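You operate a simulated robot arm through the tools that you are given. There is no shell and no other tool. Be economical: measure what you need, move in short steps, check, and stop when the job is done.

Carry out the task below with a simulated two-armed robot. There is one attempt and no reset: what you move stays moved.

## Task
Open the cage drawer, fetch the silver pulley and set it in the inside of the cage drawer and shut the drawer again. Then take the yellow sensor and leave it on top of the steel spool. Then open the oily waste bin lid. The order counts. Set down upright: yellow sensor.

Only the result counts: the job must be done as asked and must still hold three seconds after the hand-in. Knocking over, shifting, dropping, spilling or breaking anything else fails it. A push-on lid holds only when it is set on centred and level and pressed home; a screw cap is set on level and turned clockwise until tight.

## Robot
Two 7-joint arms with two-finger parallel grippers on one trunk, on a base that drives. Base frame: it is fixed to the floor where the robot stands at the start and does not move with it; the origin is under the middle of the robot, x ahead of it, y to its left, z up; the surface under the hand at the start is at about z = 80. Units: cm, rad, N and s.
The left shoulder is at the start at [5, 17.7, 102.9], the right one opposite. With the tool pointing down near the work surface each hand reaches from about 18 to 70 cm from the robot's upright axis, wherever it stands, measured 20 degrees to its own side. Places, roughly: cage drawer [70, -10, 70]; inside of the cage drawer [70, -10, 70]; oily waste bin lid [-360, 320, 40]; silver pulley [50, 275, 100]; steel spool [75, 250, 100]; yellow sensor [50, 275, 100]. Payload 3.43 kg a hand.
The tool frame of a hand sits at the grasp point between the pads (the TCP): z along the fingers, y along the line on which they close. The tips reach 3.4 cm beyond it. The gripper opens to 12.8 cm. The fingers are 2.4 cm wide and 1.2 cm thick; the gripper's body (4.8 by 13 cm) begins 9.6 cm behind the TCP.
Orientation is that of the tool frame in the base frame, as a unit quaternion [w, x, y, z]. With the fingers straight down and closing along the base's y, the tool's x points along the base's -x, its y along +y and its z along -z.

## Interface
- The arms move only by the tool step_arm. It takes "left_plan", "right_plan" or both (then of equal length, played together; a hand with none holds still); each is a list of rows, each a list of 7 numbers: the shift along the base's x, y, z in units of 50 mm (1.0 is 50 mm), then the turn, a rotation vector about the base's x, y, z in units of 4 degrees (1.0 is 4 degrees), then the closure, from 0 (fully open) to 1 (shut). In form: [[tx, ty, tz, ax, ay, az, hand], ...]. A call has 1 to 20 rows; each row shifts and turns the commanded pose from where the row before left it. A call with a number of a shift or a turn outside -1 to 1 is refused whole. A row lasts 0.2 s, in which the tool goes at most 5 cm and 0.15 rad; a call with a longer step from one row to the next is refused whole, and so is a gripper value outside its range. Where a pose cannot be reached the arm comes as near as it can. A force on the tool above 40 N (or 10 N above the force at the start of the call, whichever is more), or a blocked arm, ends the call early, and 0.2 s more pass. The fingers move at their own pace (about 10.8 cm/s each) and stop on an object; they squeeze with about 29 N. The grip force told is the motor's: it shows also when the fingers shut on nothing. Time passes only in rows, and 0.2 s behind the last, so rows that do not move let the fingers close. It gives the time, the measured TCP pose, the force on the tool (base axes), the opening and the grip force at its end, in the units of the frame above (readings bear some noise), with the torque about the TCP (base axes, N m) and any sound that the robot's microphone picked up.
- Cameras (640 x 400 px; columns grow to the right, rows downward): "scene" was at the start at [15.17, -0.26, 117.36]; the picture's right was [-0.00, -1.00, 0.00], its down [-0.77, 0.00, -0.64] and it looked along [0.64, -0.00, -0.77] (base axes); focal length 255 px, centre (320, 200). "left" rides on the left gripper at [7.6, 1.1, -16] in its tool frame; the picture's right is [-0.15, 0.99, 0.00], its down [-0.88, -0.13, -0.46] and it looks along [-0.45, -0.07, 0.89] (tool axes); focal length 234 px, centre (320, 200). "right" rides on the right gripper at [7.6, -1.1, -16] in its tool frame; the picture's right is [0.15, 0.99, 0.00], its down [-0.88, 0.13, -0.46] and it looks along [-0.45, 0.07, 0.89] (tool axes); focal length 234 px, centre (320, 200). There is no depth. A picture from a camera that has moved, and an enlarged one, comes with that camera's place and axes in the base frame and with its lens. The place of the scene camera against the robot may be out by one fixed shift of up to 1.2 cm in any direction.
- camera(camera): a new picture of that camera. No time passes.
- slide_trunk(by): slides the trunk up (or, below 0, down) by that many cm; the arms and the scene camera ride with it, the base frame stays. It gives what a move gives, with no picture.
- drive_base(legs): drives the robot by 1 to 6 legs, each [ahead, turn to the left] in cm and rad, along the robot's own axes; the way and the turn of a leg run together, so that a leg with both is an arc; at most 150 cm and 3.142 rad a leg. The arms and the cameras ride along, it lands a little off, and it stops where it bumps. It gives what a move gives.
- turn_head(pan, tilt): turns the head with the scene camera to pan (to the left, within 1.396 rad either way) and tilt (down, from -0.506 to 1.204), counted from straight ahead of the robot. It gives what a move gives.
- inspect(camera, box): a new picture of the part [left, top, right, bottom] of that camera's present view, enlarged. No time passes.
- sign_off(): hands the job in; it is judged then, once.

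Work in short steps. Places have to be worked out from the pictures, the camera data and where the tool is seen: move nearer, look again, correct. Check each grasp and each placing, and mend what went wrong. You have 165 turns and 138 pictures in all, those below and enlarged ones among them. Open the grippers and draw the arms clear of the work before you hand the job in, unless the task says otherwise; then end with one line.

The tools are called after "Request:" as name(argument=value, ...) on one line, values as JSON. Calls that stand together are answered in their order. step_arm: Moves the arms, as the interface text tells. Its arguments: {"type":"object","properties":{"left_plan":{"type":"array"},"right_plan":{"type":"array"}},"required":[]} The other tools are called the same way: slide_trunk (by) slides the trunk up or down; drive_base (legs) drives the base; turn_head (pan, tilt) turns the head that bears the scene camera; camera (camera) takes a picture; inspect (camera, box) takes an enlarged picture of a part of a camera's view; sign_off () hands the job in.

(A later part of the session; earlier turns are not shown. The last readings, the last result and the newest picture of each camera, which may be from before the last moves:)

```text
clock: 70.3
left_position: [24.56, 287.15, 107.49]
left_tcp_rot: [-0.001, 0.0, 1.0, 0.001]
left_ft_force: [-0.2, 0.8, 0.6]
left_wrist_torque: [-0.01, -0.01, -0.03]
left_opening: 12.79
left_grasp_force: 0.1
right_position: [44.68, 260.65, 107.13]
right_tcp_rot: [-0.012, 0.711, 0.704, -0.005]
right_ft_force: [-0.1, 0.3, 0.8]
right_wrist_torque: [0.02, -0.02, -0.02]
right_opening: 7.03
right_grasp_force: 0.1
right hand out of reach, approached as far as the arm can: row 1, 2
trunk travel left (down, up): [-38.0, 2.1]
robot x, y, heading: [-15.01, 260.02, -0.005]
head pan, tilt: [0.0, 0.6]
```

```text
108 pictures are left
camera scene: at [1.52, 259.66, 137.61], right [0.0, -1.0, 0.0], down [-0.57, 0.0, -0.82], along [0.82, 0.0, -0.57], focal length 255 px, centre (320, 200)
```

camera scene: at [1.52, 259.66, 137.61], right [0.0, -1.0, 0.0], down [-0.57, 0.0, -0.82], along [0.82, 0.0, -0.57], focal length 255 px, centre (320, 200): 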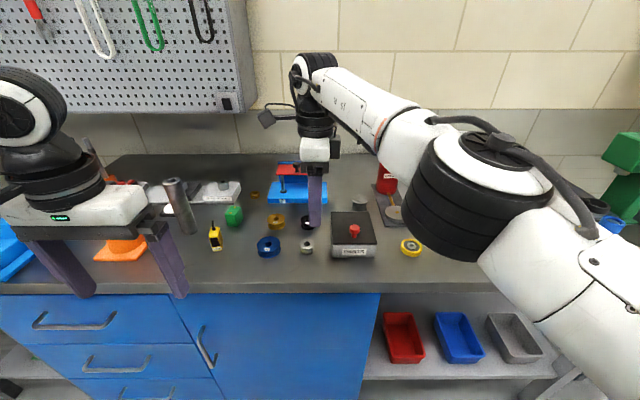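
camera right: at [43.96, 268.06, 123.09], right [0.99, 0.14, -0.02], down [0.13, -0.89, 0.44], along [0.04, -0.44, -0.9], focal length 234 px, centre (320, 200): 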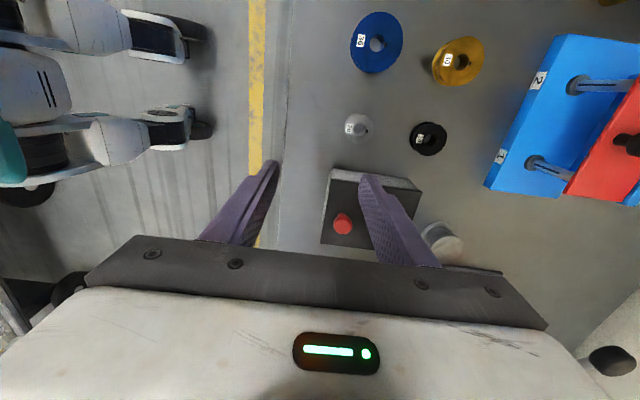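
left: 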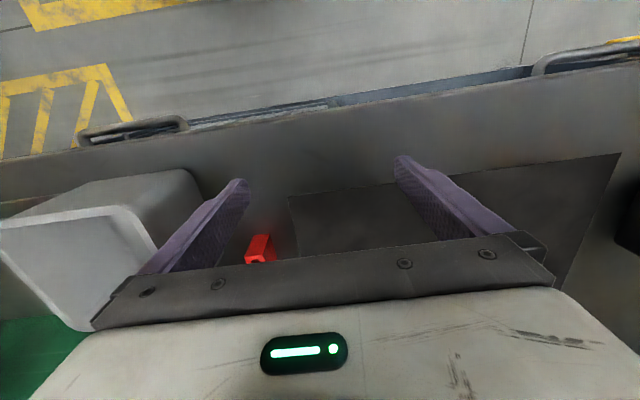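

Refined pulley position ≈[48.9, 263.3, top ≈92]. The arm is near its limit, so drive 6 cm closer, then position over the pulley.

Request:
drive_base(legs=[[6, 0]])

Request:
step_arm(right_plan=[[0, 0.26, -0.2, 0, 0, 0, 0.5], [-0.2, 0.26, -0.4, 0, 0, 0, 0.5], [0, 0, -0.4, 0, 0, 0, 0.5]])

Request:
camera(camera="right")

```text
clock: 71.3
left_position: [30.62, 287.01, 107.56]
left_tcp_rot: [-0.002, 0.0, 1.0, -0.001]
left_ft_force: [0.5, 0.8, 0.5]
left_wrist_torque: [0.01, 0.01, 0.0]
left_opening: 12.83
left_grasp_force: 0.0
right_position: [50.62, 260.68, 107.02]
right_tcp_rot: [-0.013, 0.71, 0.704, -0.006]
right_ft_force: [0.8, 0.0, 0.7]
right_wrist_torque: [0.01, 0.01, 0.0]
right_opening: 7.04
right_grasp_force: 0.0
trunk travel left (down, up): [-38.0, 2.1]
robot x, y, heading: [-8.89, 259.72, -0.004]
head pan, tilt: [0.0, 0.6]
```

```text
clock: 72.1
left_position: [30.55, 286.99, 107.56]
left_tcp_rot: [-0.002, 0.001, 1.0, 0.0]
left_ft_force: [-0.1, 1.3, 0.8]
left_wrist_torque: [-0.01, 0.03, -0.01]
left_opening: 12.79
left_grasp_force: 0.1
right_position: [49.42, 262.73, 102.6]
right_tcp_rot: [-0.012, 0.711, 0.703, -0.007]
right_ft_force: [0.3, 0.2, 0.0]
right_wrist_torque: [-0.03, 0.05, 0.0]
right_opening: 6.41
right_grasp_force: 0.1
right hand out of reach, approached as far as the arm can: row 1
trunk travel left (down, up): [-38.0, 2.1]
robot x, y, heading: [-8.87, 260.04, -0.0]
head pan, tilt: [0.0, 0.6]
```

```text
107 pictures are left
camera right: at [48.77, 270.09, 118.5], right [0.99, 0.14, -0.02], down [0.13, -0.89, 0.44], along [0.04, -0.44, -0.9], focal length 234 px, centre (320, 200)
```

right: 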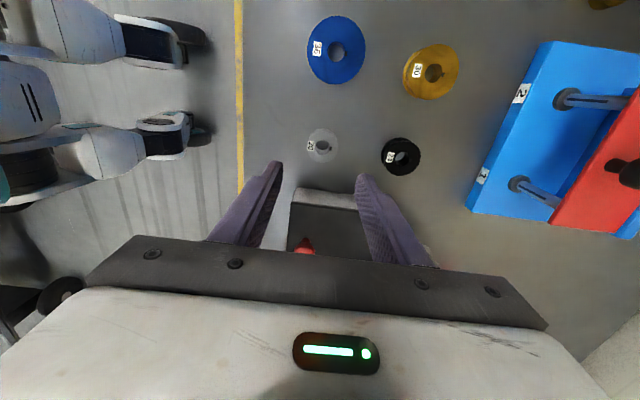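

Pulley is now centred at ≈[49.2, 263.8]. Descend in steps.

Request:
step_arm(right_plan=[[-0.04, 0.22, -0.4, 0, 0, 0, 0.5], [0, 0, -0.6, 0, 0, 0, 0.5], [0, 0, -0.5, 0, 0, 0, 0.5]])

Request:
camera(camera="right")

Request:
inspect(camera="scene", box=[240, 180, 400, 280])

```text
clock: 72.9
left_position: [30.57, 287.22, 107.6]
left_tcp_rot: [-0.001, 0.001, 1.0, 0.0]
left_ft_force: [0.6, 0.9, 0.6]
left_wrist_torque: [0.02, 0.02, 0.02]
left_opening: 12.82
left_grasp_force: 0.2
right_position: [49.06, 263.6, 94.98]
right_tcp_rot: [-0.012, 0.71, 0.704, -0.006]
right_ft_force: [0.6, 0.2, 0.0]
right_wrist_torque: [0.03, 0.01, -0.01]
right_opening: 6.4
right_grasp_force: 0.1
trunk travel left (down, up): [-38.0, 2.1]
robot x, y, heading: [-9.06, 259.84, -0.006]
head pan, tilt: [0.0, 0.6]
```

```text
106 pictures are left
camera right: at [48.44, 271.02, 110.88], right [0.99, 0.14, -0.02], down [0.13, -0.89, 0.44], along [0.04, -0.44, -0.9], focal length 234 px, centre (320, 200)
```

right: 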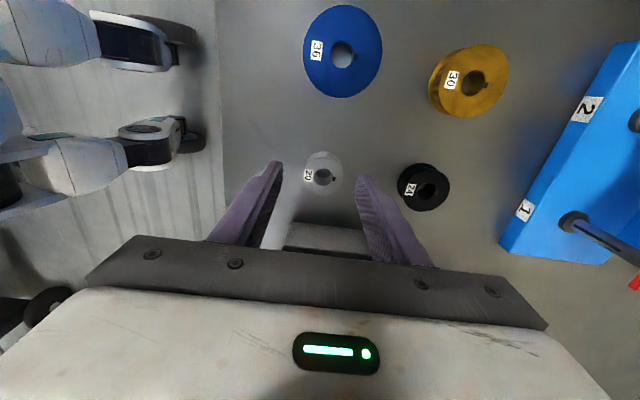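

```text
4.00 times, centred on (320, 230) of scene
camera zoom: at [7.48, 259.68, 137.62], right [0.0, -1.0, 0.0], down [-0.57, 0.0, -0.82], along [0.82, 0.0, -0.57], focal length 1020 px, centre (320, 80)
```

zoom: 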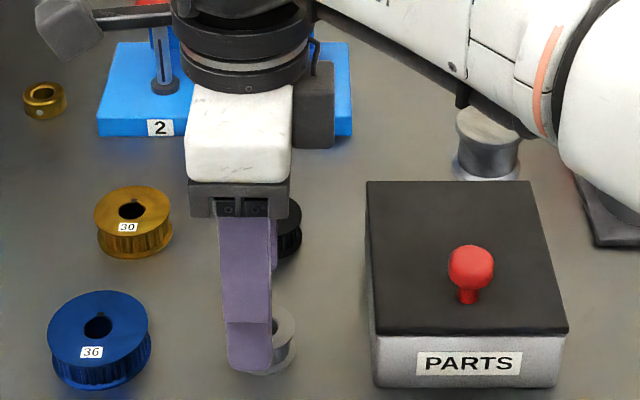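

Tips are still ~2–3 cm above the bench and the pulley lies between them. Go down 2 cm more and check alignment.

Request:
step_arm(right_plan=[[0, 0, -0.3, 0, 0, 0, 0.5], [0, 0, -0.1, 0, 0, 0, 0.5]])

Request:
inspect(camera="right", box=[220, 100, 440, 260])

Request:
inspect(camera="scene", box=[270, 220, 350, 280])

```text
clock: 73.5
left_position: [30.57, 287.03, 107.59]
left_tcp_rot: [0.0, 0.001, 1.0, 0.0]
left_ft_force: [0.4, -0.6, 0.9]
left_wrist_torque: [-0.02, -0.02, 0.0]
left_opening: 12.8
left_grasp_force: 0.0
right_position: [49.01, 263.63, 92.95]
right_tcp_rot: [-0.011, 0.71, 0.704, -0.005]
right_ft_force: [-0.5, 0.0, 0.3]
right_wrist_torque: [0.01, -0.01, 0.01]
right_opening: 6.4
right_grasp_force: 0.2
trunk travel left (down, up): [-38.0, 2.1]
robot x, y, heading: [-8.66, 259.92, -0.003]
head pan, tilt: [0.0, 0.6]
```

```text
2.50 times, centred on (330, 180) of right
camera zoom: at [48.39, 271.02, 108.95], right [0.99, 0.14, -0.02], down [0.13, -0.89, 0.44], along [0.04, -0.44, -0.9], focal length 585 px, centre (295, 250)
```

zoom: 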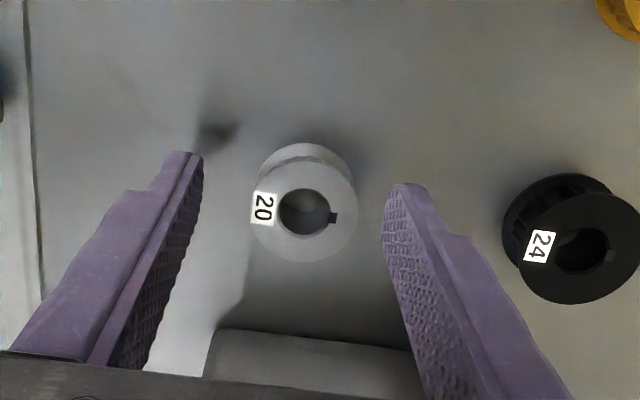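

```text
6.67 times, centred on (310, 250) of scene
camera zoom: at [7.46, 259.66, 137.63], right [0.0, -1.0, 0.0], down [-0.56, 0.0, -0.83], along [0.83, 0.0, -0.56], focal length 1700 px, centre (387, -133)
```

zoom: 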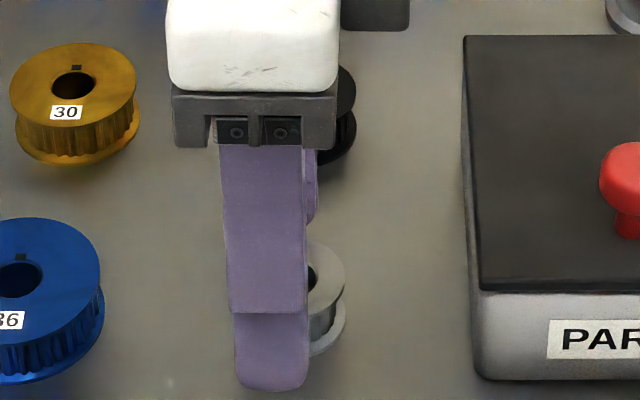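

Alignment is within half a cm. Nudge slightly toward -y and close.

Request:
step_arm(right_plan=[[0.05, -0.08, -0.05, 0, 0, 0, 0.5], [0, 0, 0, 0, 0, 0, 0.8], [0, 0, 0, 0, 0, 0, 1], [0, 0, 0, 0, 0, 0, 1], [0, 0, 0, 0, 0, 0, 1]])

Request:
step_arm(right_plan=[[0, 0, 0.5, 0, 0, 0, 1], [0, 0, 0.8, 0, 0, 0, 1], [0, 0, 0.8, 0, 0, 0, 1]])

Request:
camera(camera="right")

Request:
camera(camera="scene")

```text
clock: 74.7
left_position: [30.55, 287.12, 107.53]
left_tcp_rot: [0.0, 0.0, 1.0, -0.001]
left_ft_force: [0.9, -0.3, 0.8]
left_wrist_torque: [0.03, 0.03, 0.04]
left_opening: 12.83
left_grasp_force: 0.0
right_position: [49.27, 263.24, 92.77]
right_tcp_rot: [-0.012, 0.71, 0.704, -0.006]
right_ft_force: [0.7, -0.2, 0.3]
right_wrist_torque: [-0.01, -0.01, 0.04]
right_opening: 3.66
right_grasp_force: 28.8
trunk travel left (down, up): [-38.0, 2.1]
robot x, y, heading: [-8.9, 259.92, -0.001]
head pan, tilt: [0.0, 0.6]
```

```text
clock: 75.5
left_position: [30.5, 287.29, 107.56]
left_tcp_rot: [0.001, 0.0, 1.0, -0.001]
left_ft_force: [-0.7, 0.0, -0.4]
left_wrist_torque: [0.02, 0.0, 0.01]
left_opening: 12.78
left_grasp_force: 0.0
right_position: [49.38, 263.29, 103.28]
right_tcp_rot: [-0.012, 0.709, 0.705, -0.006]
right_ft_force: [0.6, -0.2, -0.7]
right_wrist_torque: [0.0, 0.0, -0.02]
right_opening: 3.62
right_grasp_force: 29.4
trunk travel left (down, up): [-38.0, 2.1]
robot x, y, heading: [-8.64, 259.64, -0.002]
head pan, tilt: [0.0, 0.6]
```

```text
102 pictures are left
camera right: at [48.7, 270.79, 119.14], right [0.99, 0.14, -0.02], down [0.13, -0.89, 0.44], along [0.04, -0.44, -0.9], focal length 234 px, centre (320, 200)
```

right: 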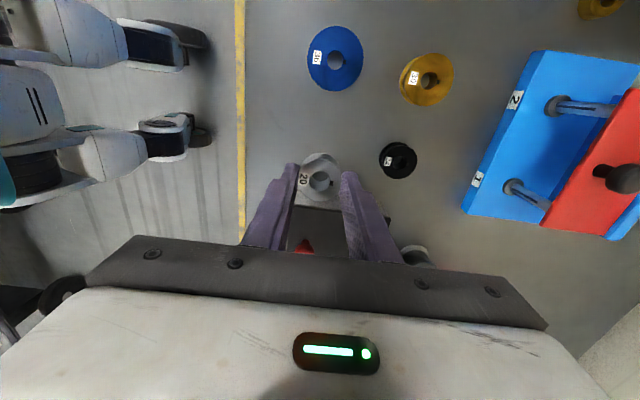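

```text
101 pictures are left
camera scene: at [7.42, 259.68, 137.63], right [0.0, -1.0, 0.0], down [-0.56, 0.0, -0.83], along [0.83, 0.0, -0.56], focal length 255 px, centre (320, 200)
```

scene: 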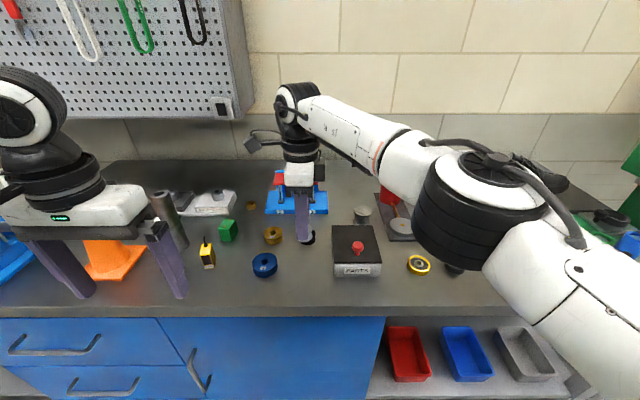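

Pulley is held (3.6 cm). Lift a bit, back away from the bench, and fold the arm for travel.

Request:
step_arm(right_plan=[[0, 0, 0.6, 0, 0, 0, 1], [-0.5, 0, 0.2, 0, 0, 0, 1]])

Request:
drive_base(legs=[[-32, 0]])

Request:
step_arm(right_plan=[[-0.4, -0.5, 0, 0, 0, 0, 1], [-0.4, -0.5, 0, 0, 0, 0, 1], [-0.4, -0.5, 0, 0, 0, 0, 1], [-0.4, -0.5, 0, 0, 0, 0, 1], [-0.4, -0.5, 0, 0, 0, 0, 1], [-0.4, -0.5, 0, 0, 0, 0, 1], [-0.4, -0.5, 0, 0, 0, 0, 1], [0, -0.5, 0, 0, 0, 0, 1], [0, -0.5, 0, 0, 0, 0, 1], [0, -0.5, 0, 0, 0, 0, 1], [0, -0.5, 0, 0, 0, 0, 1]])

Request:
drive_base(legs=[[0, -1.57]])

Request:
turn_head(pan=0.3, tilt=0.5)

Request:
camera(camera="scene")

Request:
camera(camera="right")

```text
clock: 76.1
left_position: [30.55, 286.98, 107.58]
left_tcp_rot: [0.0, 0.001, 1.0, 0.001]
left_ft_force: [0.0, -0.2, 0.7]
left_wrist_torque: [0.05, 0.02, 0.01]
left_opening: 12.79
left_grasp_force: 0.1
right_position: [46.93, 263.23, 107.36]
right_tcp_rot: [-0.011, 0.711, 0.703, -0.007]
right_ft_force: [-0.5, 0.7, -1.2]
right_wrist_torque: [0.01, -0.02, 0.0]
right_opening: 3.63
right_grasp_force: 29.2
trunk travel left (down, up): [-38.0, 2.1]
robot x, y, heading: [-8.76, 260.1, -0.004]
head pan, tilt: [0.0, 0.6]
```

```text
clock: 78.2
left_position: [-1.76, 287.36, 107.55]
left_tcp_rot: [0.0, -0.002, 1.0, 0.0]
left_ft_force: [0.3, -0.4, -0.4]
left_wrist_torque: [0.01, -0.01, 0.0]
left_opening: 12.78
left_grasp_force: 0.0
right_position: [14.83, 263.57, 107.4]
right_tcp_rot: [-0.012, 0.708, 0.706, -0.006]
right_ft_force: [-0.2, -0.1, -0.3]
right_wrist_torque: [0.0, -0.04, -0.01]
right_opening: 3.65
right_grasp_force: 29.3
trunk travel left (down, up): [-38.0, 2.1]
robot x, y, heading: [-40.85, 259.74, 0.002]
head pan, tilt: [0.0, 0.6]
```

```text
clock: 80.6
left_position: [-1.57, 287.37, 107.6]
left_tcp_rot: [0.0, -0.002, 1.0, 0.0]
left_ft_force: [0.8, -0.4, 0.0]
left_wrist_torque: [0.01, -0.02, 0.0]
left_opening: 12.82
left_grasp_force: 0.0
right_position: [1.09, 235.87, 107.34]
right_tcp_rot: [-0.012, 0.708, 0.706, -0.005]
right_ft_force: [0.2, 0.1, -0.7]
right_wrist_torque: [0.01, -0.01, -0.03]
right_opening: 3.64
right_grasp_force: 29.0
trunk travel left (down, up): [-38.0, 2.1]
robot x, y, heading: [-40.81, 260.51, 0.0]
head pan, tilt: [0.0, 0.6]
```

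```text
clock: 84.1
left_position: [-5.74, 226.81, 107.32]
left_tcp_rot: [-0.002, 0.626, 0.78, 0.002]
left_ft_force: [-0.7, 0.4, 0.1]
left_wrist_torque: [-0.03, 0.04, 0.02]
left_opening: 12.8
left_grasp_force: 0.0
right_position: [-54.31, 213.61, 106.95]
right_tcp_rot: [-0.017, 0.993, 0.118, 0.003]
right_ft_force: [-0.4, 0.3, 0.3]
right_wrist_torque: [-0.02, -0.02, 0.02]
right_opening: 3.67
right_grasp_force: 28.7
trunk travel left (down, up): [-38.0, 2.1]
robot x, y, heading: [-40.72, 259.97, -1.345]
head pan, tilt: [0.0, 0.6]
stopped in leg 1: the robot was blocked; the commanded pose is now the measured one
```

```text
clock: 84.9
left_position: [-5.63, 226.76, 107.16]
left_tcp_rot: [-0.003, 0.626, 0.78, 0.002]
left_ft_force: [-0.1, 0.5, 0.9]
left_wrist_torque: [0.01, 0.0, 0.03]
left_opening: 12.8
left_grasp_force: 0.1
right_position: [-54.44, 213.52, 106.98]
right_tcp_rot: [-0.019, 0.993, 0.117, 0.002]
right_ft_force: [-0.2, 1.1, -1.0]
right_wrist_torque: [0.02, 0.0, 0.01]
right_opening: 3.67
right_grasp_force: 29.2
trunk travel left (down, up): [-38.0, 2.1]
robot x, y, heading: [-40.71, 259.46, -1.352]
head pan, tilt: [0.3, 0.499]
```

```text
100 pictures are left
camera scene: at [-34.12, 244.08, 138.4], right [-0.87, -0.49, 0.0], down [-0.24, 0.42, -0.87], along [0.43, -0.76, -0.49], focal length 255 px, centre (320, 200)
```

scene: 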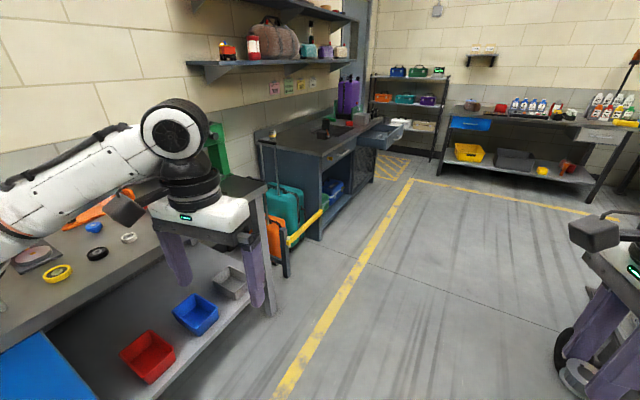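

```text
99 pictures are left
camera right: at [-47.3, 215.74, 122.91], right [0.37, -0.93, -0.03], down [-0.83, -0.35, 0.44], along [-0.42, -0.14, -0.9], focal length 234 px, centre (320, 200)
```

right: 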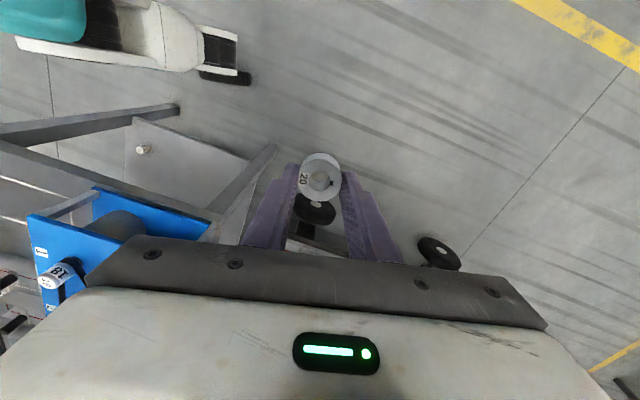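

The turn was blocked, likely the right elbow meeting the cart/table on the aisle's far side. Look that way before moving.

Request:
turn_head(pan=-1.396, tilt=0.5)

Request:
camera(camera="scene")

```text
clock: 86.7
left_position: [-5.53, 226.8, 107.26]
left_tcp_rot: [-0.002, 0.627, 0.779, 0.002]
left_ft_force: [-0.8, 0.1, -0.5]
left_wrist_torque: [-0.02, -0.01, 0.02]
left_opening: 12.84
left_grasp_force: 0.1
right_position: [-54.48, 213.61, 106.95]
right_tcp_rot: [-0.017, 0.993, 0.117, 0.003]
right_ft_force: [0.1, 1.1, 0.0]
right_wrist_torque: [0.03, -0.03, -0.02]
right_opening: 3.67
right_grasp_force: 28.8
trunk travel left (down, up): [-38.0, 2.1]
robot x, y, heading: [-40.73, 259.87, -1.351]
head pan, tilt: [-1.396, 0.499]
```

```text
98 pictures are left
camera scene: at [-47.03, 248.5, 138.47], right [-0.38, 0.92, 0.01], down [0.44, 0.19, -0.88], along [-0.81, -0.33, -0.48], focal length 255 px, centre (320, 200)
```

scene: 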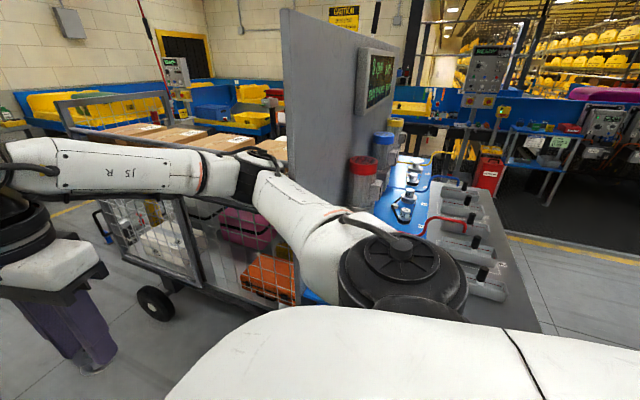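

The elbow is close to the panel table on the far side. Turn back a bit, drive forward toward the free aisle, then finish the turn.

Request:
drive_base(legs=[[0, 0.4], [24, 0], [0, -0.62]])

Request:
camera(camera="scene")

```text
clock: 91.3
left_position: [-0.56, 200.81, 107.6]
left_tcp_rot: [-0.001, 0.712, 0.702, 0.0]
left_ft_force: [-0.1, 0.9, 0.0]
left_wrist_torque: [0.01, -0.01, 0.01]
left_opening: 12.8
left_grasp_force: 0.0
right_position: [-51.16, 199.2, 107.25]
right_tcp_rot: [-0.013, 1.0, 0.0, 0.005]
right_ft_force: [-1.1, 0.4, 0.1]
right_wrist_torque: [0.01, -0.03, -0.01]
right_opening: 3.63
right_grasp_force: 29.1
trunk travel left (down, up): [-38.0, 2.1]
robot x, y, heading: [-27.28, 240.63, -1.585]
head pan, tilt: [-1.396, 0.499]
```

```text
97 pictures are left
camera scene: at [-35.88, 231.89, 138.53], right [-0.16, 0.99, 0.0], down [0.47, 0.08, -0.88], along [-0.87, -0.14, -0.48], focal length 255 px, centre (320, 200)
```

scene: 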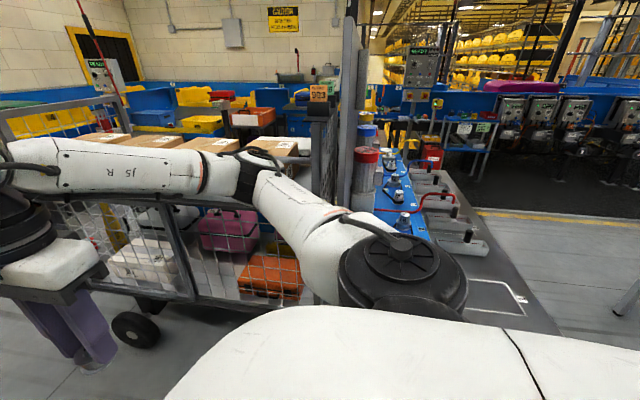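

Clear now. Drive down to y≈5 and turn to face the open drawer.

Request:
drive_base(legs=[[120, 0], [114, 0], [0, 1.585]])

Request:
turn_head(pan=-0.2, tilt=0.95)

Request:
camera(camera="scene")

Request:
camera(camera="right")

```text
clock: 106.8
left_position: [4.45, 33.9, 107.54]
left_tcp_rot: [0.0, 0.003, 1.0, 0.0]
left_ft_force: [-1.5, -0.7, 0.6]
left_wrist_torque: [0.0, -0.01, -0.04]
left_opening: 12.8
left_grasp_force: 0.0
right_position: [6.54, -16.7, 107.29]
right_tcp_rot: [-0.013, 0.703, 0.711, -0.007]
right_ft_force: [-0.3, 0.2, -1.8]
right_wrist_torque: [0.03, 0.05, 0.01]
right_opening: 3.67
right_grasp_force: 28.5
trunk travel left (down, up): [-38.0, 2.1]
robot x, y, heading: [-35.25, 6.87, -0.0]
head pan, tilt: [-1.396, 0.499]
```

```text
clock: 108.2
left_position: [4.52, 33.88, 107.65]
left_tcp_rot: [0.0, 0.002, 1.0, 0.0]
left_ft_force: [0.8, 0.3, 0.1]
left_wrist_torque: [0.0, -0.04, -0.01]
left_opening: 12.79
left_grasp_force: 0.1
right_position: [6.68, -16.62, 107.33]
right_tcp_rot: [-0.013, 0.704, 0.71, -0.007]
right_ft_force: [0.1, -0.6, -0.7]
right_wrist_torque: [0.02, 0.03, -0.02]
right_opening: 3.62
right_grasp_force: 29.2
trunk travel left (down, up): [-38.0, 2.1]
robot x, y, heading: [-34.95, 6.6, -0.004]
head pan, tilt: [-0.201, 0.949]
```

```text
96 pictures are left
camera scene: at [-20.4, 5.1, 134.78], right [-0.2, -0.98, 0.0], down [-0.8, 0.17, -0.58], along [0.57, -0.12, -0.81], focal length 255 px, centre (320, 200)
```

scene: 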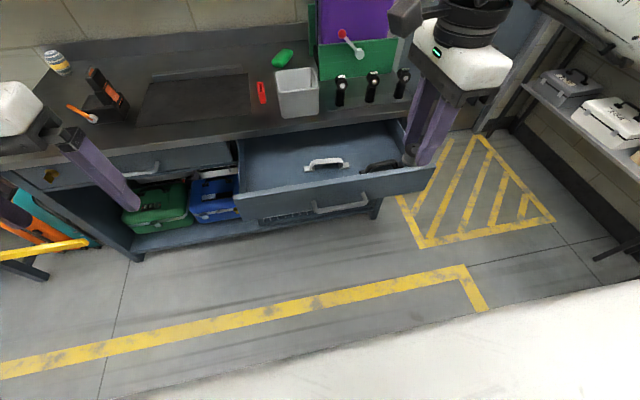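

```text
95 pictures are left
camera right: at [5.86, -9.28, 123.23], right [0.99, 0.16, -0.03], down [0.15, -0.88, 0.44], along [0.05, -0.44, -0.9], focal length 234 px, centre (320, 200)
```

right: 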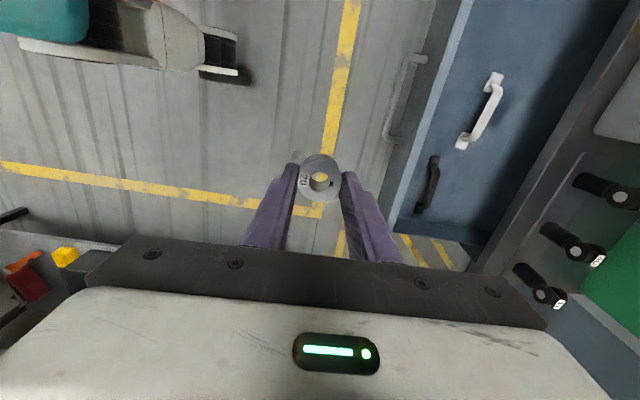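

The drawer holds a white pull (x≈40) and a black one (right side). Free spot near [31, -6]. Drive 5 cm ahead, bring the pulley over that spot, then lower the trunk partially.

Request:
drive_base(legs=[[5, 0]])

Request:
step_arm(right_plan=[[0.5, 0.28, 0, 0, 0, 0, 1], [0.5, 0.28, 0, 0, 0, 0, 1], [0.5, 0.28, 0, 0, 0, 0, 1], [0.5, 0.28, 0, 0, 0, 0, 1], [0.5, 0.28, 0, 0, 0, 0, 1], [0.5, 0.28, 0, 0, 0, 0, 1], [0.5, 0.28, 0, 0, 0, 0, 1], [0.4, 0.2, 0, 0, 0, 0, 1]])

Request:
slide_trunk(by=-22)

Request:
camera(camera="right")

Request:
camera(camera="scene")

```text
clock: 109.1
left_position: [9.47, 33.84, 107.44]
left_tcp_rot: [0.0, 0.003, 1.0, 0.0]
left_ft_force: [0.0, 0.8, 0.1]
left_wrist_torque: [-0.03, 0.05, -0.04]
left_opening: 12.82
left_grasp_force: 0.0
right_position: [11.61, -16.69, 107.24]
right_tcp_rot: [-0.013, 0.703, 0.711, -0.007]
right_ft_force: [1.0, -0.1, -1.0]
right_wrist_torque: [0.0, 0.01, 0.02]
right_opening: 3.67
right_grasp_force: 29.5
trunk travel left (down, up): [-38.0, 2.1]
robot x, y, heading: [-30.1, 6.52, -0.006]
head pan, tilt: [-0.201, 0.949]
```

```text
clock: 110.9
left_position: [9.36, 33.93, 107.62]
left_tcp_rot: [0.001, 0.003, 1.0, 0.0]
left_ft_force: [-0.8, -1.5, 0.5]
left_wrist_torque: [-0.03, -0.02, 0.02]
left_opening: 12.84
left_grasp_force: 0.0
right_position: [31.1, -5.82, 107.25]
right_tcp_rot: [-0.012, 0.703, 0.711, -0.006]
right_ft_force: [-0.6, -0.5, -0.3]
right_wrist_torque: [0.03, 0.04, 0.01]
right_opening: 3.63
right_grasp_force: 29.1
trunk travel left (down, up): [-38.0, 2.1]
robot x, y, heading: [-30.45, 6.71, -0.006]
head pan, tilt: [-0.201, 0.949]
```

```text
clock: 113.2
left_position: [9.29, 33.91, 85.55]
left_tcp_rot: [0.0, 0.003, 1.0, 0.0]
left_ft_force: [0.1, 0.1, -0.2]
left_wrist_torque: [0.03, 0.02, -0.02]
left_opening: 12.78
left_grasp_force: 0.0
right_position: [31.1, -5.81, 85.26]
right_tcp_rot: [-0.014, 0.704, 0.71, -0.007]
right_ft_force: [-0.6, 0.3, -0.4]
right_wrist_torque: [-0.03, -0.02, -0.01]
right_opening: 3.66
right_grasp_force: 28.1
trunk travel left (down, up): [-16.0, 24.1]
robot x, y, heading: [-29.85, 6.95, -0.005]
head pan, tilt: [-0.201, 0.949]
```

```text
94 pictures are left
camera right: at [30.29, 1.52, 101.23], right [0.99, 0.16, -0.03], down [0.15, -0.88, 0.44], along [0.05, -0.44, -0.9], focal length 234 px, centre (320, 200)
```

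right: 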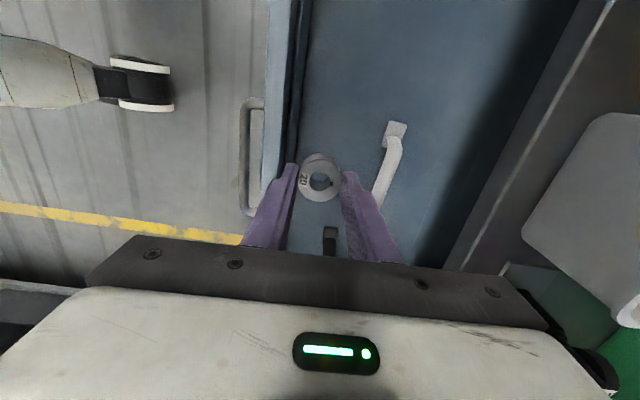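

```text
93 pictures are left
camera scene: at [-15.51, 5.09, 112.79], right [-0.2, -0.98, 0.0], down [-0.8, 0.16, -0.58], along [0.57, -0.12, -0.81], focal length 255 px, centre (320, 200)
```

scene: 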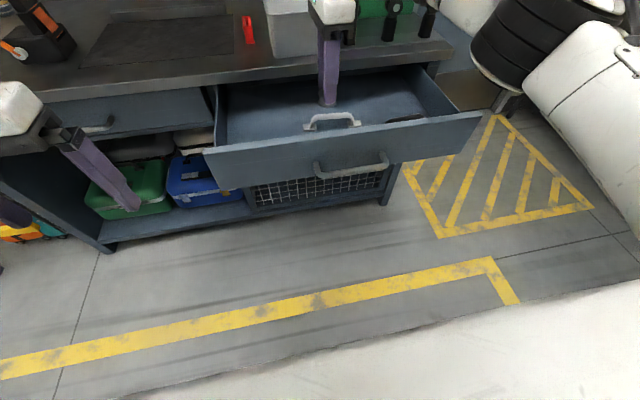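

Free zone in x is 26–39. Shift 1 cm to x≈32 and lower to z≈73, then look.

Request:
step_arm(right_plan=[[0.2, 0, -0.4, 0, 0, 0, 1], [0, 0, -0.5, 0, 0, 0, 1], [0, 0, -0.5, 0, 0, 0, 1], [0, 0, -0.5, 0, 0, 0, 1], [0, 0, -0.5, 0, 0, 0, 1]])

Request:
camera(camera="right")

Request:
inspect(camera="scene", box=[200, 40, 500, 220])

```text
clock: 114.4
left_position: [9.32, 33.72, 85.56]
left_tcp_rot: [0.0, 0.003, 1.0, -0.001]
left_ft_force: [0.0, -1.1, 0.2]
left_wrist_torque: [-0.01, 0.02, -0.04]
left_opening: 12.79
left_grasp_force: 0.1
right_position: [32.07, -5.88, 73.23]
right_tcp_rot: [-0.013, 0.704, 0.71, -0.007]
right_ft_force: [0.1, 0.0, -1.0]
right_wrist_torque: [0.04, 0.01, 0.06]
right_opening: 3.64
right_grasp_force: 29.3
trunk travel left (down, up): [-16.0, 24.1]
robot x, y, heading: [-30.29, 6.84, 0.001]
head pan, tilt: [-0.201, 0.949]
```

```text
92 pictures are left
camera right: at [31.33, 1.48, 89.18], right [0.99, 0.16, -0.03], down [0.15, -0.88, 0.44], along [0.05, -0.44, -0.9], focal length 234 px, centre (320, 200)
```

right: 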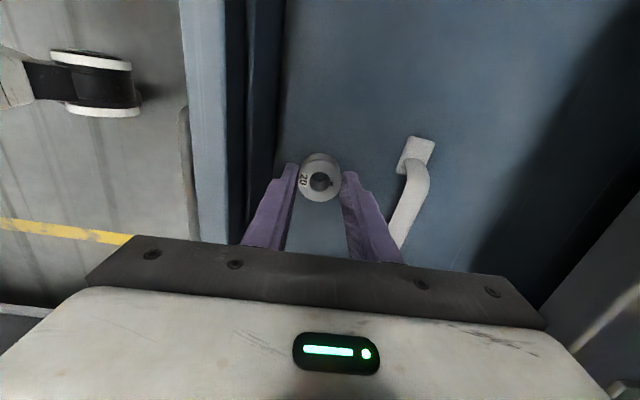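

```text
2.13 times, centred on (350, 130) of scene
camera zoom: at [-15.5, 5.09, 112.78], right [-0.2, -0.98, 0.0], down [-0.8, 0.16, -0.58], along [0.57, -0.12, -0.81], focal length 544 px, centre (256, 349)
```

zoom: 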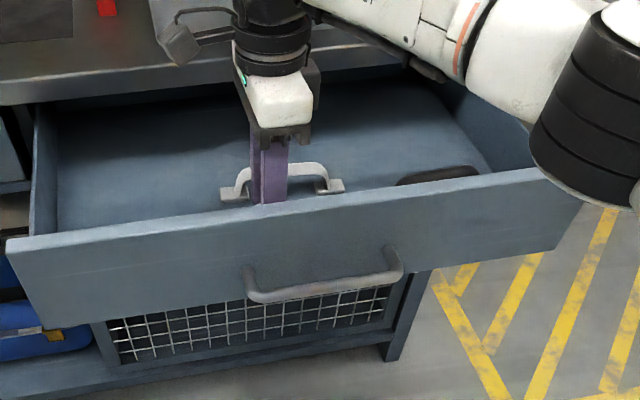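

Drawer floor estimated z≈65; lower gently until contact.

Request:
step_arm(right_plan=[[0, 0, -0.3, 0, 0, 0, 1], [0, 0, -0.2, 0, 0, 0, 1], [0, 0, -0.1, 0, 0, 0, 1], [0, 0, -0.1, 0, 0, 0, 1]])

Request:
camera(camera="right")

```text
clock: 115.4
left_position: [9.14, 33.8, 85.73]
left_tcp_rot: [0.001, 0.003, 1.0, 0.001]
left_ft_force: [0.5, -0.2, 0.2]
left_wrist_torque: [-0.02, 0.0, 0.02]
left_opening: 12.82
left_grasp_force: 0.0
right_position: [32.24, -5.79, 70.32]
right_tcp_rot: [-0.009, 0.704, 0.71, -0.004]
right_ft_force: [1.7, -3.5, 26.4]
right_wrist_torque: [-0.02, -0.24, 0.01]
right_opening: 3.68
right_grasp_force: 28.8
trunk travel left (down, up): [-16.0, 24.1]
robot x, y, heading: [-30.12, 7.07, -0.002]
head pan, tilt: [-0.201, 0.949]
```

```text
90 pictures are left
camera right: at [31.26, 1.51, 86.25], right [0.99, 0.16, -0.02], down [0.15, -0.88, 0.45], along [0.05, -0.44, -0.9], focal length 234 px, centre (320, 200)
```

right: 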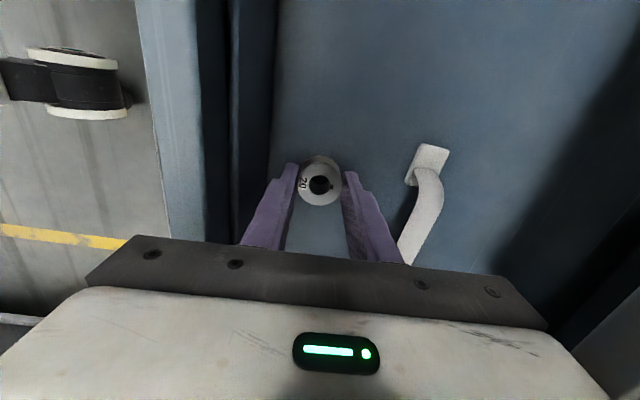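

Contact (26 N): the pulley is on the drawer floor. Relieve slightly, open partly, and lift away.

Request:
step_arm(right_plan=[[0, 0, 0.06, 0, 0, 0, 1], [0, 0, 0, 0, 0, 0, 0.6], [0, 0, 0, 0, 0, 0, 0.6], [0, 0, 0.4, 0, 0, 0, 0.6], [0, 0, 0.8, 0, 0, 0, 0.6], [0, 0, 0.8, 0, 0, 0, 0.6]])

Request:
camera(camera="right")

```text
clock: 116.8
left_position: [9.47, 33.78, 85.56]
left_tcp_rot: [0.0, 0.002, 1.0, 0.0]
left_ft_force: [0.2, 0.2, 0.4]
left_wrist_torque: [0.02, 0.02, -0.04]
left_opening: 12.79
left_grasp_force: 0.0
right_position: [32.02, -6.01, 80.25]
right_tcp_rot: [-0.012, 0.704, 0.71, -0.006]
right_ft_force: [1.0, 0.4, 0.4]
right_wrist_torque: [0.01, 0.01, -0.02]
right_opening: 5.12
right_grasp_force: 0.0
trunk travel left (down, up): [-16.0, 24.1]
robot x, y, heading: [-30.29, 6.67, -0.003]
head pan, tilt: [-0.201, 0.949]
```

```text
89 pictures are left
camera right: at [31.25, 1.38, 96.2], right [0.99, 0.16, -0.03], down [0.15, -0.88, 0.44], along [0.05, -0.44, -0.9], focal length 234 px, centre (320, 200)
```

right: 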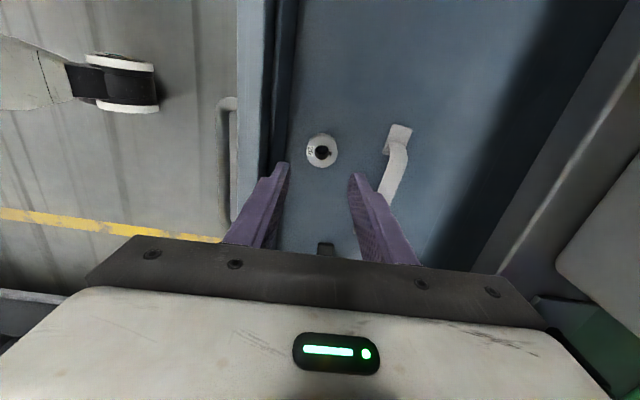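

Pulley sits flat in the drawer. Now lift, bring the hand out in front of the drawer, rotating back to neutral for pushing.

Request:
step_arm(right_plan=[[0, 0, 0.8, 0, 0, 0, 0.6], [-0.4, 0, 0.2, 0, 0, 1, 0.8], [-0.4, 0, 0, 0, 0, 1, 1], [-0.4, 0, 0, 0, 0, 1, 1], [-0.4, 0, 0, 0, 0, 1, 1], [-0.4, -0.1, 0, 0, 0, 1, 1], [-0.4, -0.1, 0, 0, 0, 1, 1], [-0.4, -0.1, 0, 0, 0, 1, 1], [-0.4, -0.1, 0, 0, 0, 1, 1], [-0.4, -0.1, 0, 0, 0, 1, 1], [-0.2, -0.1, 0, 0, 0, 1, 1], [0, -0.1, 0, 0, 0, 1, 1], [0, 0, 0, 0, 0, 1, 1], [0, 0, 0, 0, 0, 1, 1], [0, 0, 0, 0, 0, 1, 1], [0, 0, 0, 0, 0, 1, 1], [0, 0, 0, 0, 0, 1, 1], [0, 0, 0, 0, 0, 1, 1], [0, 0, 0, 0, 0, 1, 1], [0, 0, 0, 0, 0, 1, 1]])

Request:
step_arm(right_plan=[[0, 0, 0, 0, 0, 1, 1], [0, 0, 0, 0, 0, 1, 1], [0, 0, 0, 0, 0, 1, 1]])

Request:
camera(camera="scene")

```text
clock: 121.0
left_position: [9.38, 33.85, 85.56]
left_tcp_rot: [0.0, 0.003, 1.0, 0.0]
left_ft_force: [-1.0, -0.2, -0.7]
left_wrist_torque: [-0.04, 0.0, -0.04]
left_opening: 12.83
left_grasp_force: 0.1
right_position: [13.08, -9.39, 85.04]
right_tcp_rot: [-0.006, 0.116, 0.993, -0.014]
right_ft_force: [-0.3, 0.0, 0.0]
right_wrist_torque: [-0.03, -0.01, 0.01]
right_opening: 0.0
right_grasp_force: 29.2
trunk travel left (down, up): [-16.0, 24.1]
robot x, y, heading: [-30.33, 6.94, -0.006]
head pan, tilt: [-0.201, 0.949]
```

```text
clock: 121.8
left_position: [9.33, 33.85, 85.61]
left_tcp_rot: [0.0, 0.003, 1.0, 0.0]
left_ft_force: [-1.4, 0.1, -0.1]
left_wrist_torque: [0.01, -0.02, 0.01]
left_opening: 12.8
left_grasp_force: 0.1
right_position: [13.05, -9.41, 85.14]
right_tcp_rot: [-0.005, 0.012, 1.0, -0.013]
right_ft_force: [0.2, 0.1, -0.1]
right_wrist_torque: [0.05, 0.01, 0.0]
right_opening: 0.04
right_grasp_force: 29.0
trunk travel left (down, up): [-16.0, 24.1]
robot x, y, heading: [-29.97, 6.53, -0.004]
head pan, tilt: [-0.201, 0.949]
```

```text
88 pictures are left
camera scene: at [-15.51, 5.09, 112.78], right [-0.2, -0.98, 0.0], down [-0.8, 0.16, -0.58], along [0.57, -0.12, -0.81], focal length 255 px, centre (320, 200)
```

scene: 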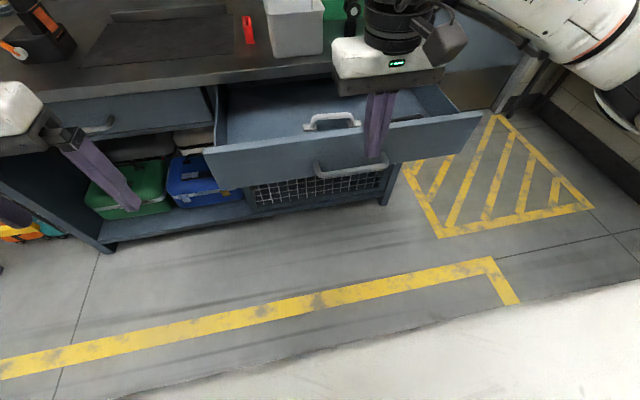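

Lower the closed fingers in front of the handle bar, then push by driving ahead 24 cm.

Request:
step_arm(right_plan=[[0, 0, -0.5, 0, 0, 0, 1], [0, 0, -0.8, 0, 0, 0, 1], [0, 0, -0.8, 0, 0, 0, 1], [0, 0, -0.6, 0, 0, 0, 1]])

Request:
drive_base(legs=[[24, 0]])

Request:
camera(camera="scene")

```text
clock: 122.8
left_position: [9.33, 33.88, 85.65]
left_tcp_rot: [0.0, 0.003, 1.0, 0.0]
left_ft_force: [-0.3, -0.1, 0.0]
left_wrist_torque: [-0.04, 0.01, 0.0]
left_opening: 12.79
left_grasp_force: 0.0
right_position: [13.19, -9.43, 71.48]
right_tcp_rot: [-0.004, 0.013, 1.0, -0.014]
right_ft_force: [0.3, 0.5, -0.3]
right_wrist_torque: [-0.02, 0.02, 0.0]
right_opening: 0.0
right_grasp_force: 28.9
trunk travel left (down, up): [-16.0, 24.1]
robot x, y, heading: [-30.2, 6.84, -0.003]
head pan, tilt: [-0.201, 0.949]
```

```text
clock: 124.6
left_position: [33.33, 33.88, 85.53]
left_tcp_rot: [0.0, 0.001, 1.0, 0.0]
left_ft_force: [1.2, -0.4, -0.8]
left_wrist_torque: [0.0, -0.02, -0.03]
left_opening: 12.81
left_grasp_force: 0.1
right_position: [37.3, -9.1, 71.39]
right_tcp_rot: [-0.004, 0.01, 1.0, -0.013]
right_ft_force: [1.2, 0.6, 0.4]
right_wrist_torque: [0.0, 0.0, 0.01]
right_opening: 0.0
right_grasp_force: 29.0
trunk travel left (down, up): [-16.0, 24.1]
robot x, y, heading: [-6.13, 6.75, 0.004]
head pan, tilt: [-0.201, 0.949]
```

```text
87 pictures are left
camera scene: at [8.53, 5.13, 112.78], right [-0.2, -0.98, 0.0], down [-0.8, 0.16, -0.58], along [0.57, -0.12, -0.81], focal length 255 px, centre (320, 200)
```

scene: 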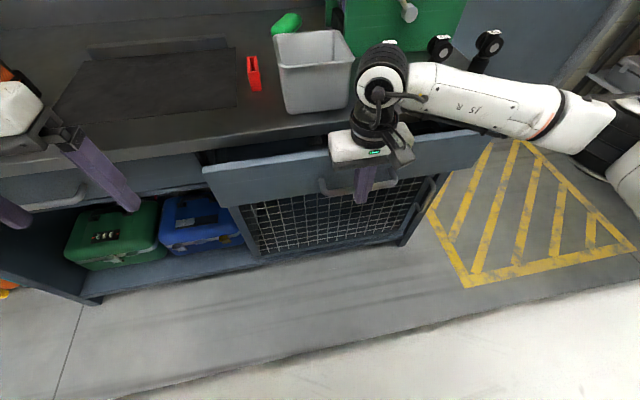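

Nearly shut; ~8.5 cm remain. Shift the pushing point toward y=-14 (away from the bin above) and push on with the arm, with the force guard.

Request:
step_arm(right_plan=[[-0.3, 0, 0, 0, 0, 0, 1], [0, -0.5, 0, 0, 0, 0, 1], [0, -0.5, 0, 0, 0, 0, 1], [0.4, 0, 0, 0, 0, 0, 1], [0.3, 0, 0, 0, 0, 0, 1], [0.3, 0, 0, 0, 0, 0, 1], [0.3, 0, 0, 0, 0, 0, 1], [0.3, 0, 0, 0, 0, 0, 1]])

Request:
camera(camera="scene")

```text
clock: 126.4
left_position: [33.31, 34.05, 85.69]
left_tcp_rot: [-0.001, 0.002, 1.0, 0.0]
left_ft_force: [0.1, -0.1, 0.5]
left_wrist_torque: [0.01, 0.0, 0.0]
left_opening: 12.82
left_grasp_force: 0.1
right_position: [43.76, -14.18, 71.64]
right_tcp_rot: [-0.003, 0.011, 1.0, -0.014]
right_ft_force: [0.2, -0.3, -1.0]
right_wrist_torque: [0.03, 0.02, 0.0]
right_opening: 0.03
right_grasp_force: 29.2
trunk travel left (down, up): [-16.0, 24.1]
robot x, y, heading: [-6.08, 7.05, 0.003]
head pan, tilt: [-0.201, 0.949]
```

```text
86 pictures are left
camera scene: at [8.53, 5.13, 112.78], right [-0.2, -0.98, 0.0], down [-0.8, 0.16, -0.58], along [0.57, -0.12, -0.81], focal length 255 px, centre (320, 200)
```

scene: 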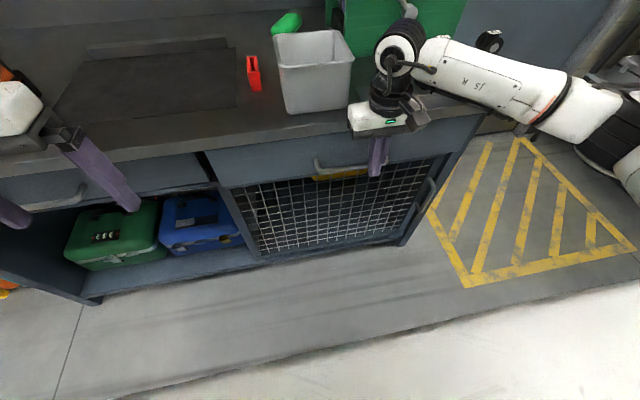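

Slightly more to go. Push on gently to the stop.

Request:
step_arm(right_plan=[[0.2, 0, 0, 0, 0, 0, 1], [0.15, 0, 0, 0, 0, 0, 1], [0.1, 0, 0, 0, 0, 0, 1], [0.1, 0, 0, 0, 0, 0, 1], [0.1, 0, 0, 0, 0, 0, 1]])

Request:
inspect(camera="scene", box=[180, 60, 500, 240])

```text
clock: 127.7
left_position: [33.06, 34.03, 85.52]
left_tcp_rot: [0.0, 0.002, 1.0, 0.0]
left_ft_force: [0.0, 0.2, 0.2]
left_wrist_torque: [0.01, 0.02, 0.01]
left_opening: 12.83
left_grasp_force: 0.2
right_position: [46.24, -14.13, 71.38]
right_tcp_rot: [-0.015, 0.007, 1.0, -0.015]
right_ft_force: [-7.6, 0.6, 2.8]
right_wrist_torque: [-0.05, 0.09, 0.01]
right_opening: 0.0
right_grasp_force: 29.0
trunk travel left (down, up): [-16.0, 24.1]
robot x, y, heading: [-6.23, 7.0, -0.002]
head pan, tilt: [-0.201, 0.949]
stopped in row 5 (right hand): the force on the tool passed its limit at 41 N (the readings are from after the stop); the commanded pose is now the measured one
```

```text
2.00 times, centred on (340, 150) of scene
camera zoom: at [8.37, 5.12, 112.79], right [-0.2, -0.98, 0.0], down [-0.8, 0.16, -0.58], along [0.57, -0.12, -0.81], focal length 510 px, centre (280, 300)
```

zoom: 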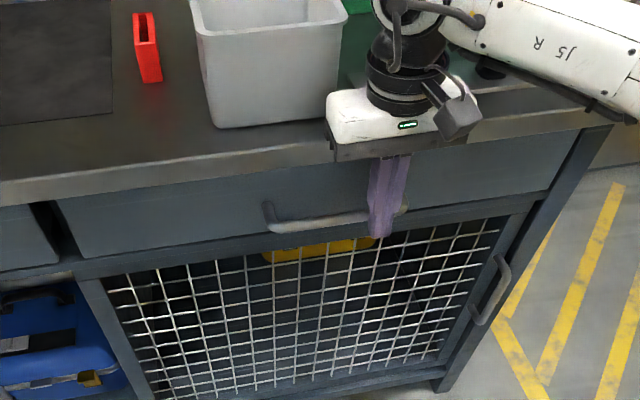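

The drawer hit its stop — it is shut. Back the hand off, reverse, raise the trunk, fold the right arm.

Request:
step_arm(right_plan=[[-0.5, 0, 0, 0, 0, 0, 1], [-0.8, 0, 0, 0, 0, 0, 1]])

Request:
drive_base(legs=[[-24, 0]])

Request:
camera(camera="scene")

Request:
slide_trunk(by=22)

Request:
step_arm(right_plan=[[-0.2, -0.3, 0.5, 0, 0, 0, 0.3], [-0.2, -0.3, 0.7, 0, 0, 0, 0.3], [-0.2, -0.3, 0.7, 0, 0, 0, 0.3], [0, -0.1, 0.7, 0, 0, 0, 0.3]])

```text
clock: 128.3
left_position: [33.3, 33.95, 85.66]
left_tcp_rot: [0.001, 0.002, 1.0, 0.0]
left_ft_force: [-0.6, 0.5, 0.6]
left_wrist_torque: [0.0, 0.01, 0.0]
left_opening: 12.82
left_grasp_force: 0.1
right_position: [39.94, -14.03, 71.31]
right_tcp_rot: [-0.012, 0.009, 1.0, -0.015]
right_ft_force: [0.4, -0.2, -0.2]
right_wrist_torque: [-0.01, 0.01, -0.01]
right_opening: 0.0
right_grasp_force: 29.2
trunk travel left (down, up): [-16.0, 24.1]
robot x, y, heading: [-5.93, 6.8, -0.001]
head pan, tilt: [-0.201, 0.949]
```

```text
clock: 130.1
left_position: [8.54, 34.12, 85.61]
left_tcp_rot: [0.0, -0.001, 1.0, 0.0]
left_ft_force: [-0.3, 0.5, 0.2]
left_wrist_torque: [0.02, -0.03, 0.02]
left_opening: 12.81
left_grasp_force: 0.1
right_position: [15.4, -13.88, 71.29]
right_tcp_rot: [-0.013, 0.007, 1.0, -0.015]
right_ft_force: [-0.2, 0.1, -0.1]
right_wrist_torque: [0.0, 0.02, 0.0]
right_opening: 0.0
right_grasp_force: 28.6
trunk travel left (down, up): [-16.0, 24.1]
robot x, y, heading: [-30.79, 7.12, 0.003]
head pan, tilt: [-0.201, 0.949]
```

```text
84 pictures are left
camera scene: at [-16.21, 5.11, 112.79], right [-0.2, -0.98, 0.0], down [-0.8, 0.16, -0.58], along [0.57, -0.12, -0.81], focal length 255 px, centre (320, 200)
```

scene: 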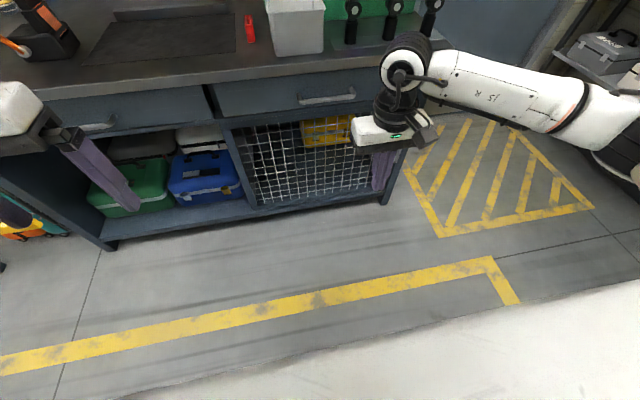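

```text
clock: 132.5
left_position: [8.52, 34.02, 107.53]
left_tcp_rot: [-0.001, -0.001, 1.0, 0.0]
left_ft_force: [-0.5, 0.4, 0.1]
left_wrist_torque: [-0.02, -0.01, -0.01]
left_opening: 12.79
left_grasp_force: 0.1
right_position: [15.3, -13.94, 93.23]
right_tcp_rot: [-0.014, 0.008, 1.0, -0.014]
right_ft_force: [-0.9, 0.0, 0.9]
right_wrist_torque: [0.0, 0.05, -0.01]
right_opening: 0.01
right_grasp_force: 29.0
trunk travel left (down, up): [-38.0, 2.1]
robot x, y, heading: [-30.98, 6.54, -0.002]
head pan, tilt: [-0.201, 0.949]
```

```text
clock: 133.5
left_position: [8.61, 33.94, 107.52]
left_tcp_rot: [0.0, 0.0, 1.0, 0.0]
left_ft_force: [0.6, 0.5, -0.2]
left_wrist_torque: [-0.04, -0.01, 0.02]
left_opening: 12.78
left_grasp_force: 0.0
right_position: [11.99, -18.79, 106.22]
right_tcp_rot: [-0.014, 0.007, 1.0, -0.015]
right_ft_force: [0.6, 0.0, -0.6]
right_wrist_torque: [0.02, 0.0, -0.03]
right_opening: 8.97
right_grasp_force: 0.0
trunk travel left (down, up): [-38.0, 2.1]
robot x, y, heading: [-30.84, 6.81, 0.003]
head pan, tilt: [-0.201, 0.949]
```

Drawer is shut. Drive back to the bench at y≈268.

Request:
drive_base(legs=[[0, 1.53], [131, 0], [131, 0], [0, -1.53]])

Request:
turn_head(pan=0, tilt=0.75)

Request:
camera(camera="scene")

```text
clock: 153.6
left_position: [10.92, 297.16, 107.55]
left_tcp_rot: [0.0, -0.027, 1.0, 0.0]
left_ft_force: [-0.5, -1.0, 0.2]
left_wrist_torque: [-0.03, 0.01, 0.0]
left_opening: 12.81
left_grasp_force: 0.1
right_position: [17.25, 244.68, 106.25]
right_tcp_rot: [-0.013, -0.019, 1.0, -0.016]
right_ft_force: [-0.3, 0.4, -0.1]
right_wrist_torque: [-0.01, 0.01, 0.03]
right_opening: 8.97
right_grasp_force: 0.0
trunk travel left (down, up): [-38.0, 2.1]
robot x, y, heading: [-26.95, 267.72, 0.059]
head pan, tilt: [-0.201, 0.949]
```

```text
clock: 154.3
left_position: [10.97, 297.21, 107.69]
left_tcp_rot: [0.0, -0.026, 1.0, 0.0]
left_ft_force: [0.0, -0.1, -1.0]
left_wrist_torque: [0.01, 0.02, 0.01]
left_opening: 12.81
left_grasp_force: 0.1
right_position: [17.26, 244.66, 106.08]
right_tcp_rot: [-0.013, -0.018, 1.0, -0.015]
right_ft_force: [-0.5, 0.2, 0.8]
right_wrist_torque: [0.0, 0.03, 0.02]
right_opening: 8.94
right_grasp_force: 0.0
trunk travel left (down, up): [-38.0, 2.1]
robot x, y, heading: [-27.14, 267.95, 0.06]
head pan, tilt: [0.0, 0.75]
```

```text
83 pictures are left
camera scene: at [-11.13, 268.52, 136.33], right [0.05, -1.0, 0.0], down [-0.68, -0.04, -0.73], along [0.73, 0.04, -0.68], focal length 255 px, centre (320, 200)
```

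scene: 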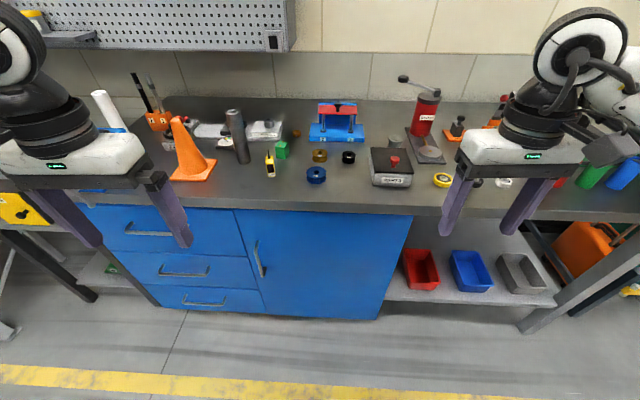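

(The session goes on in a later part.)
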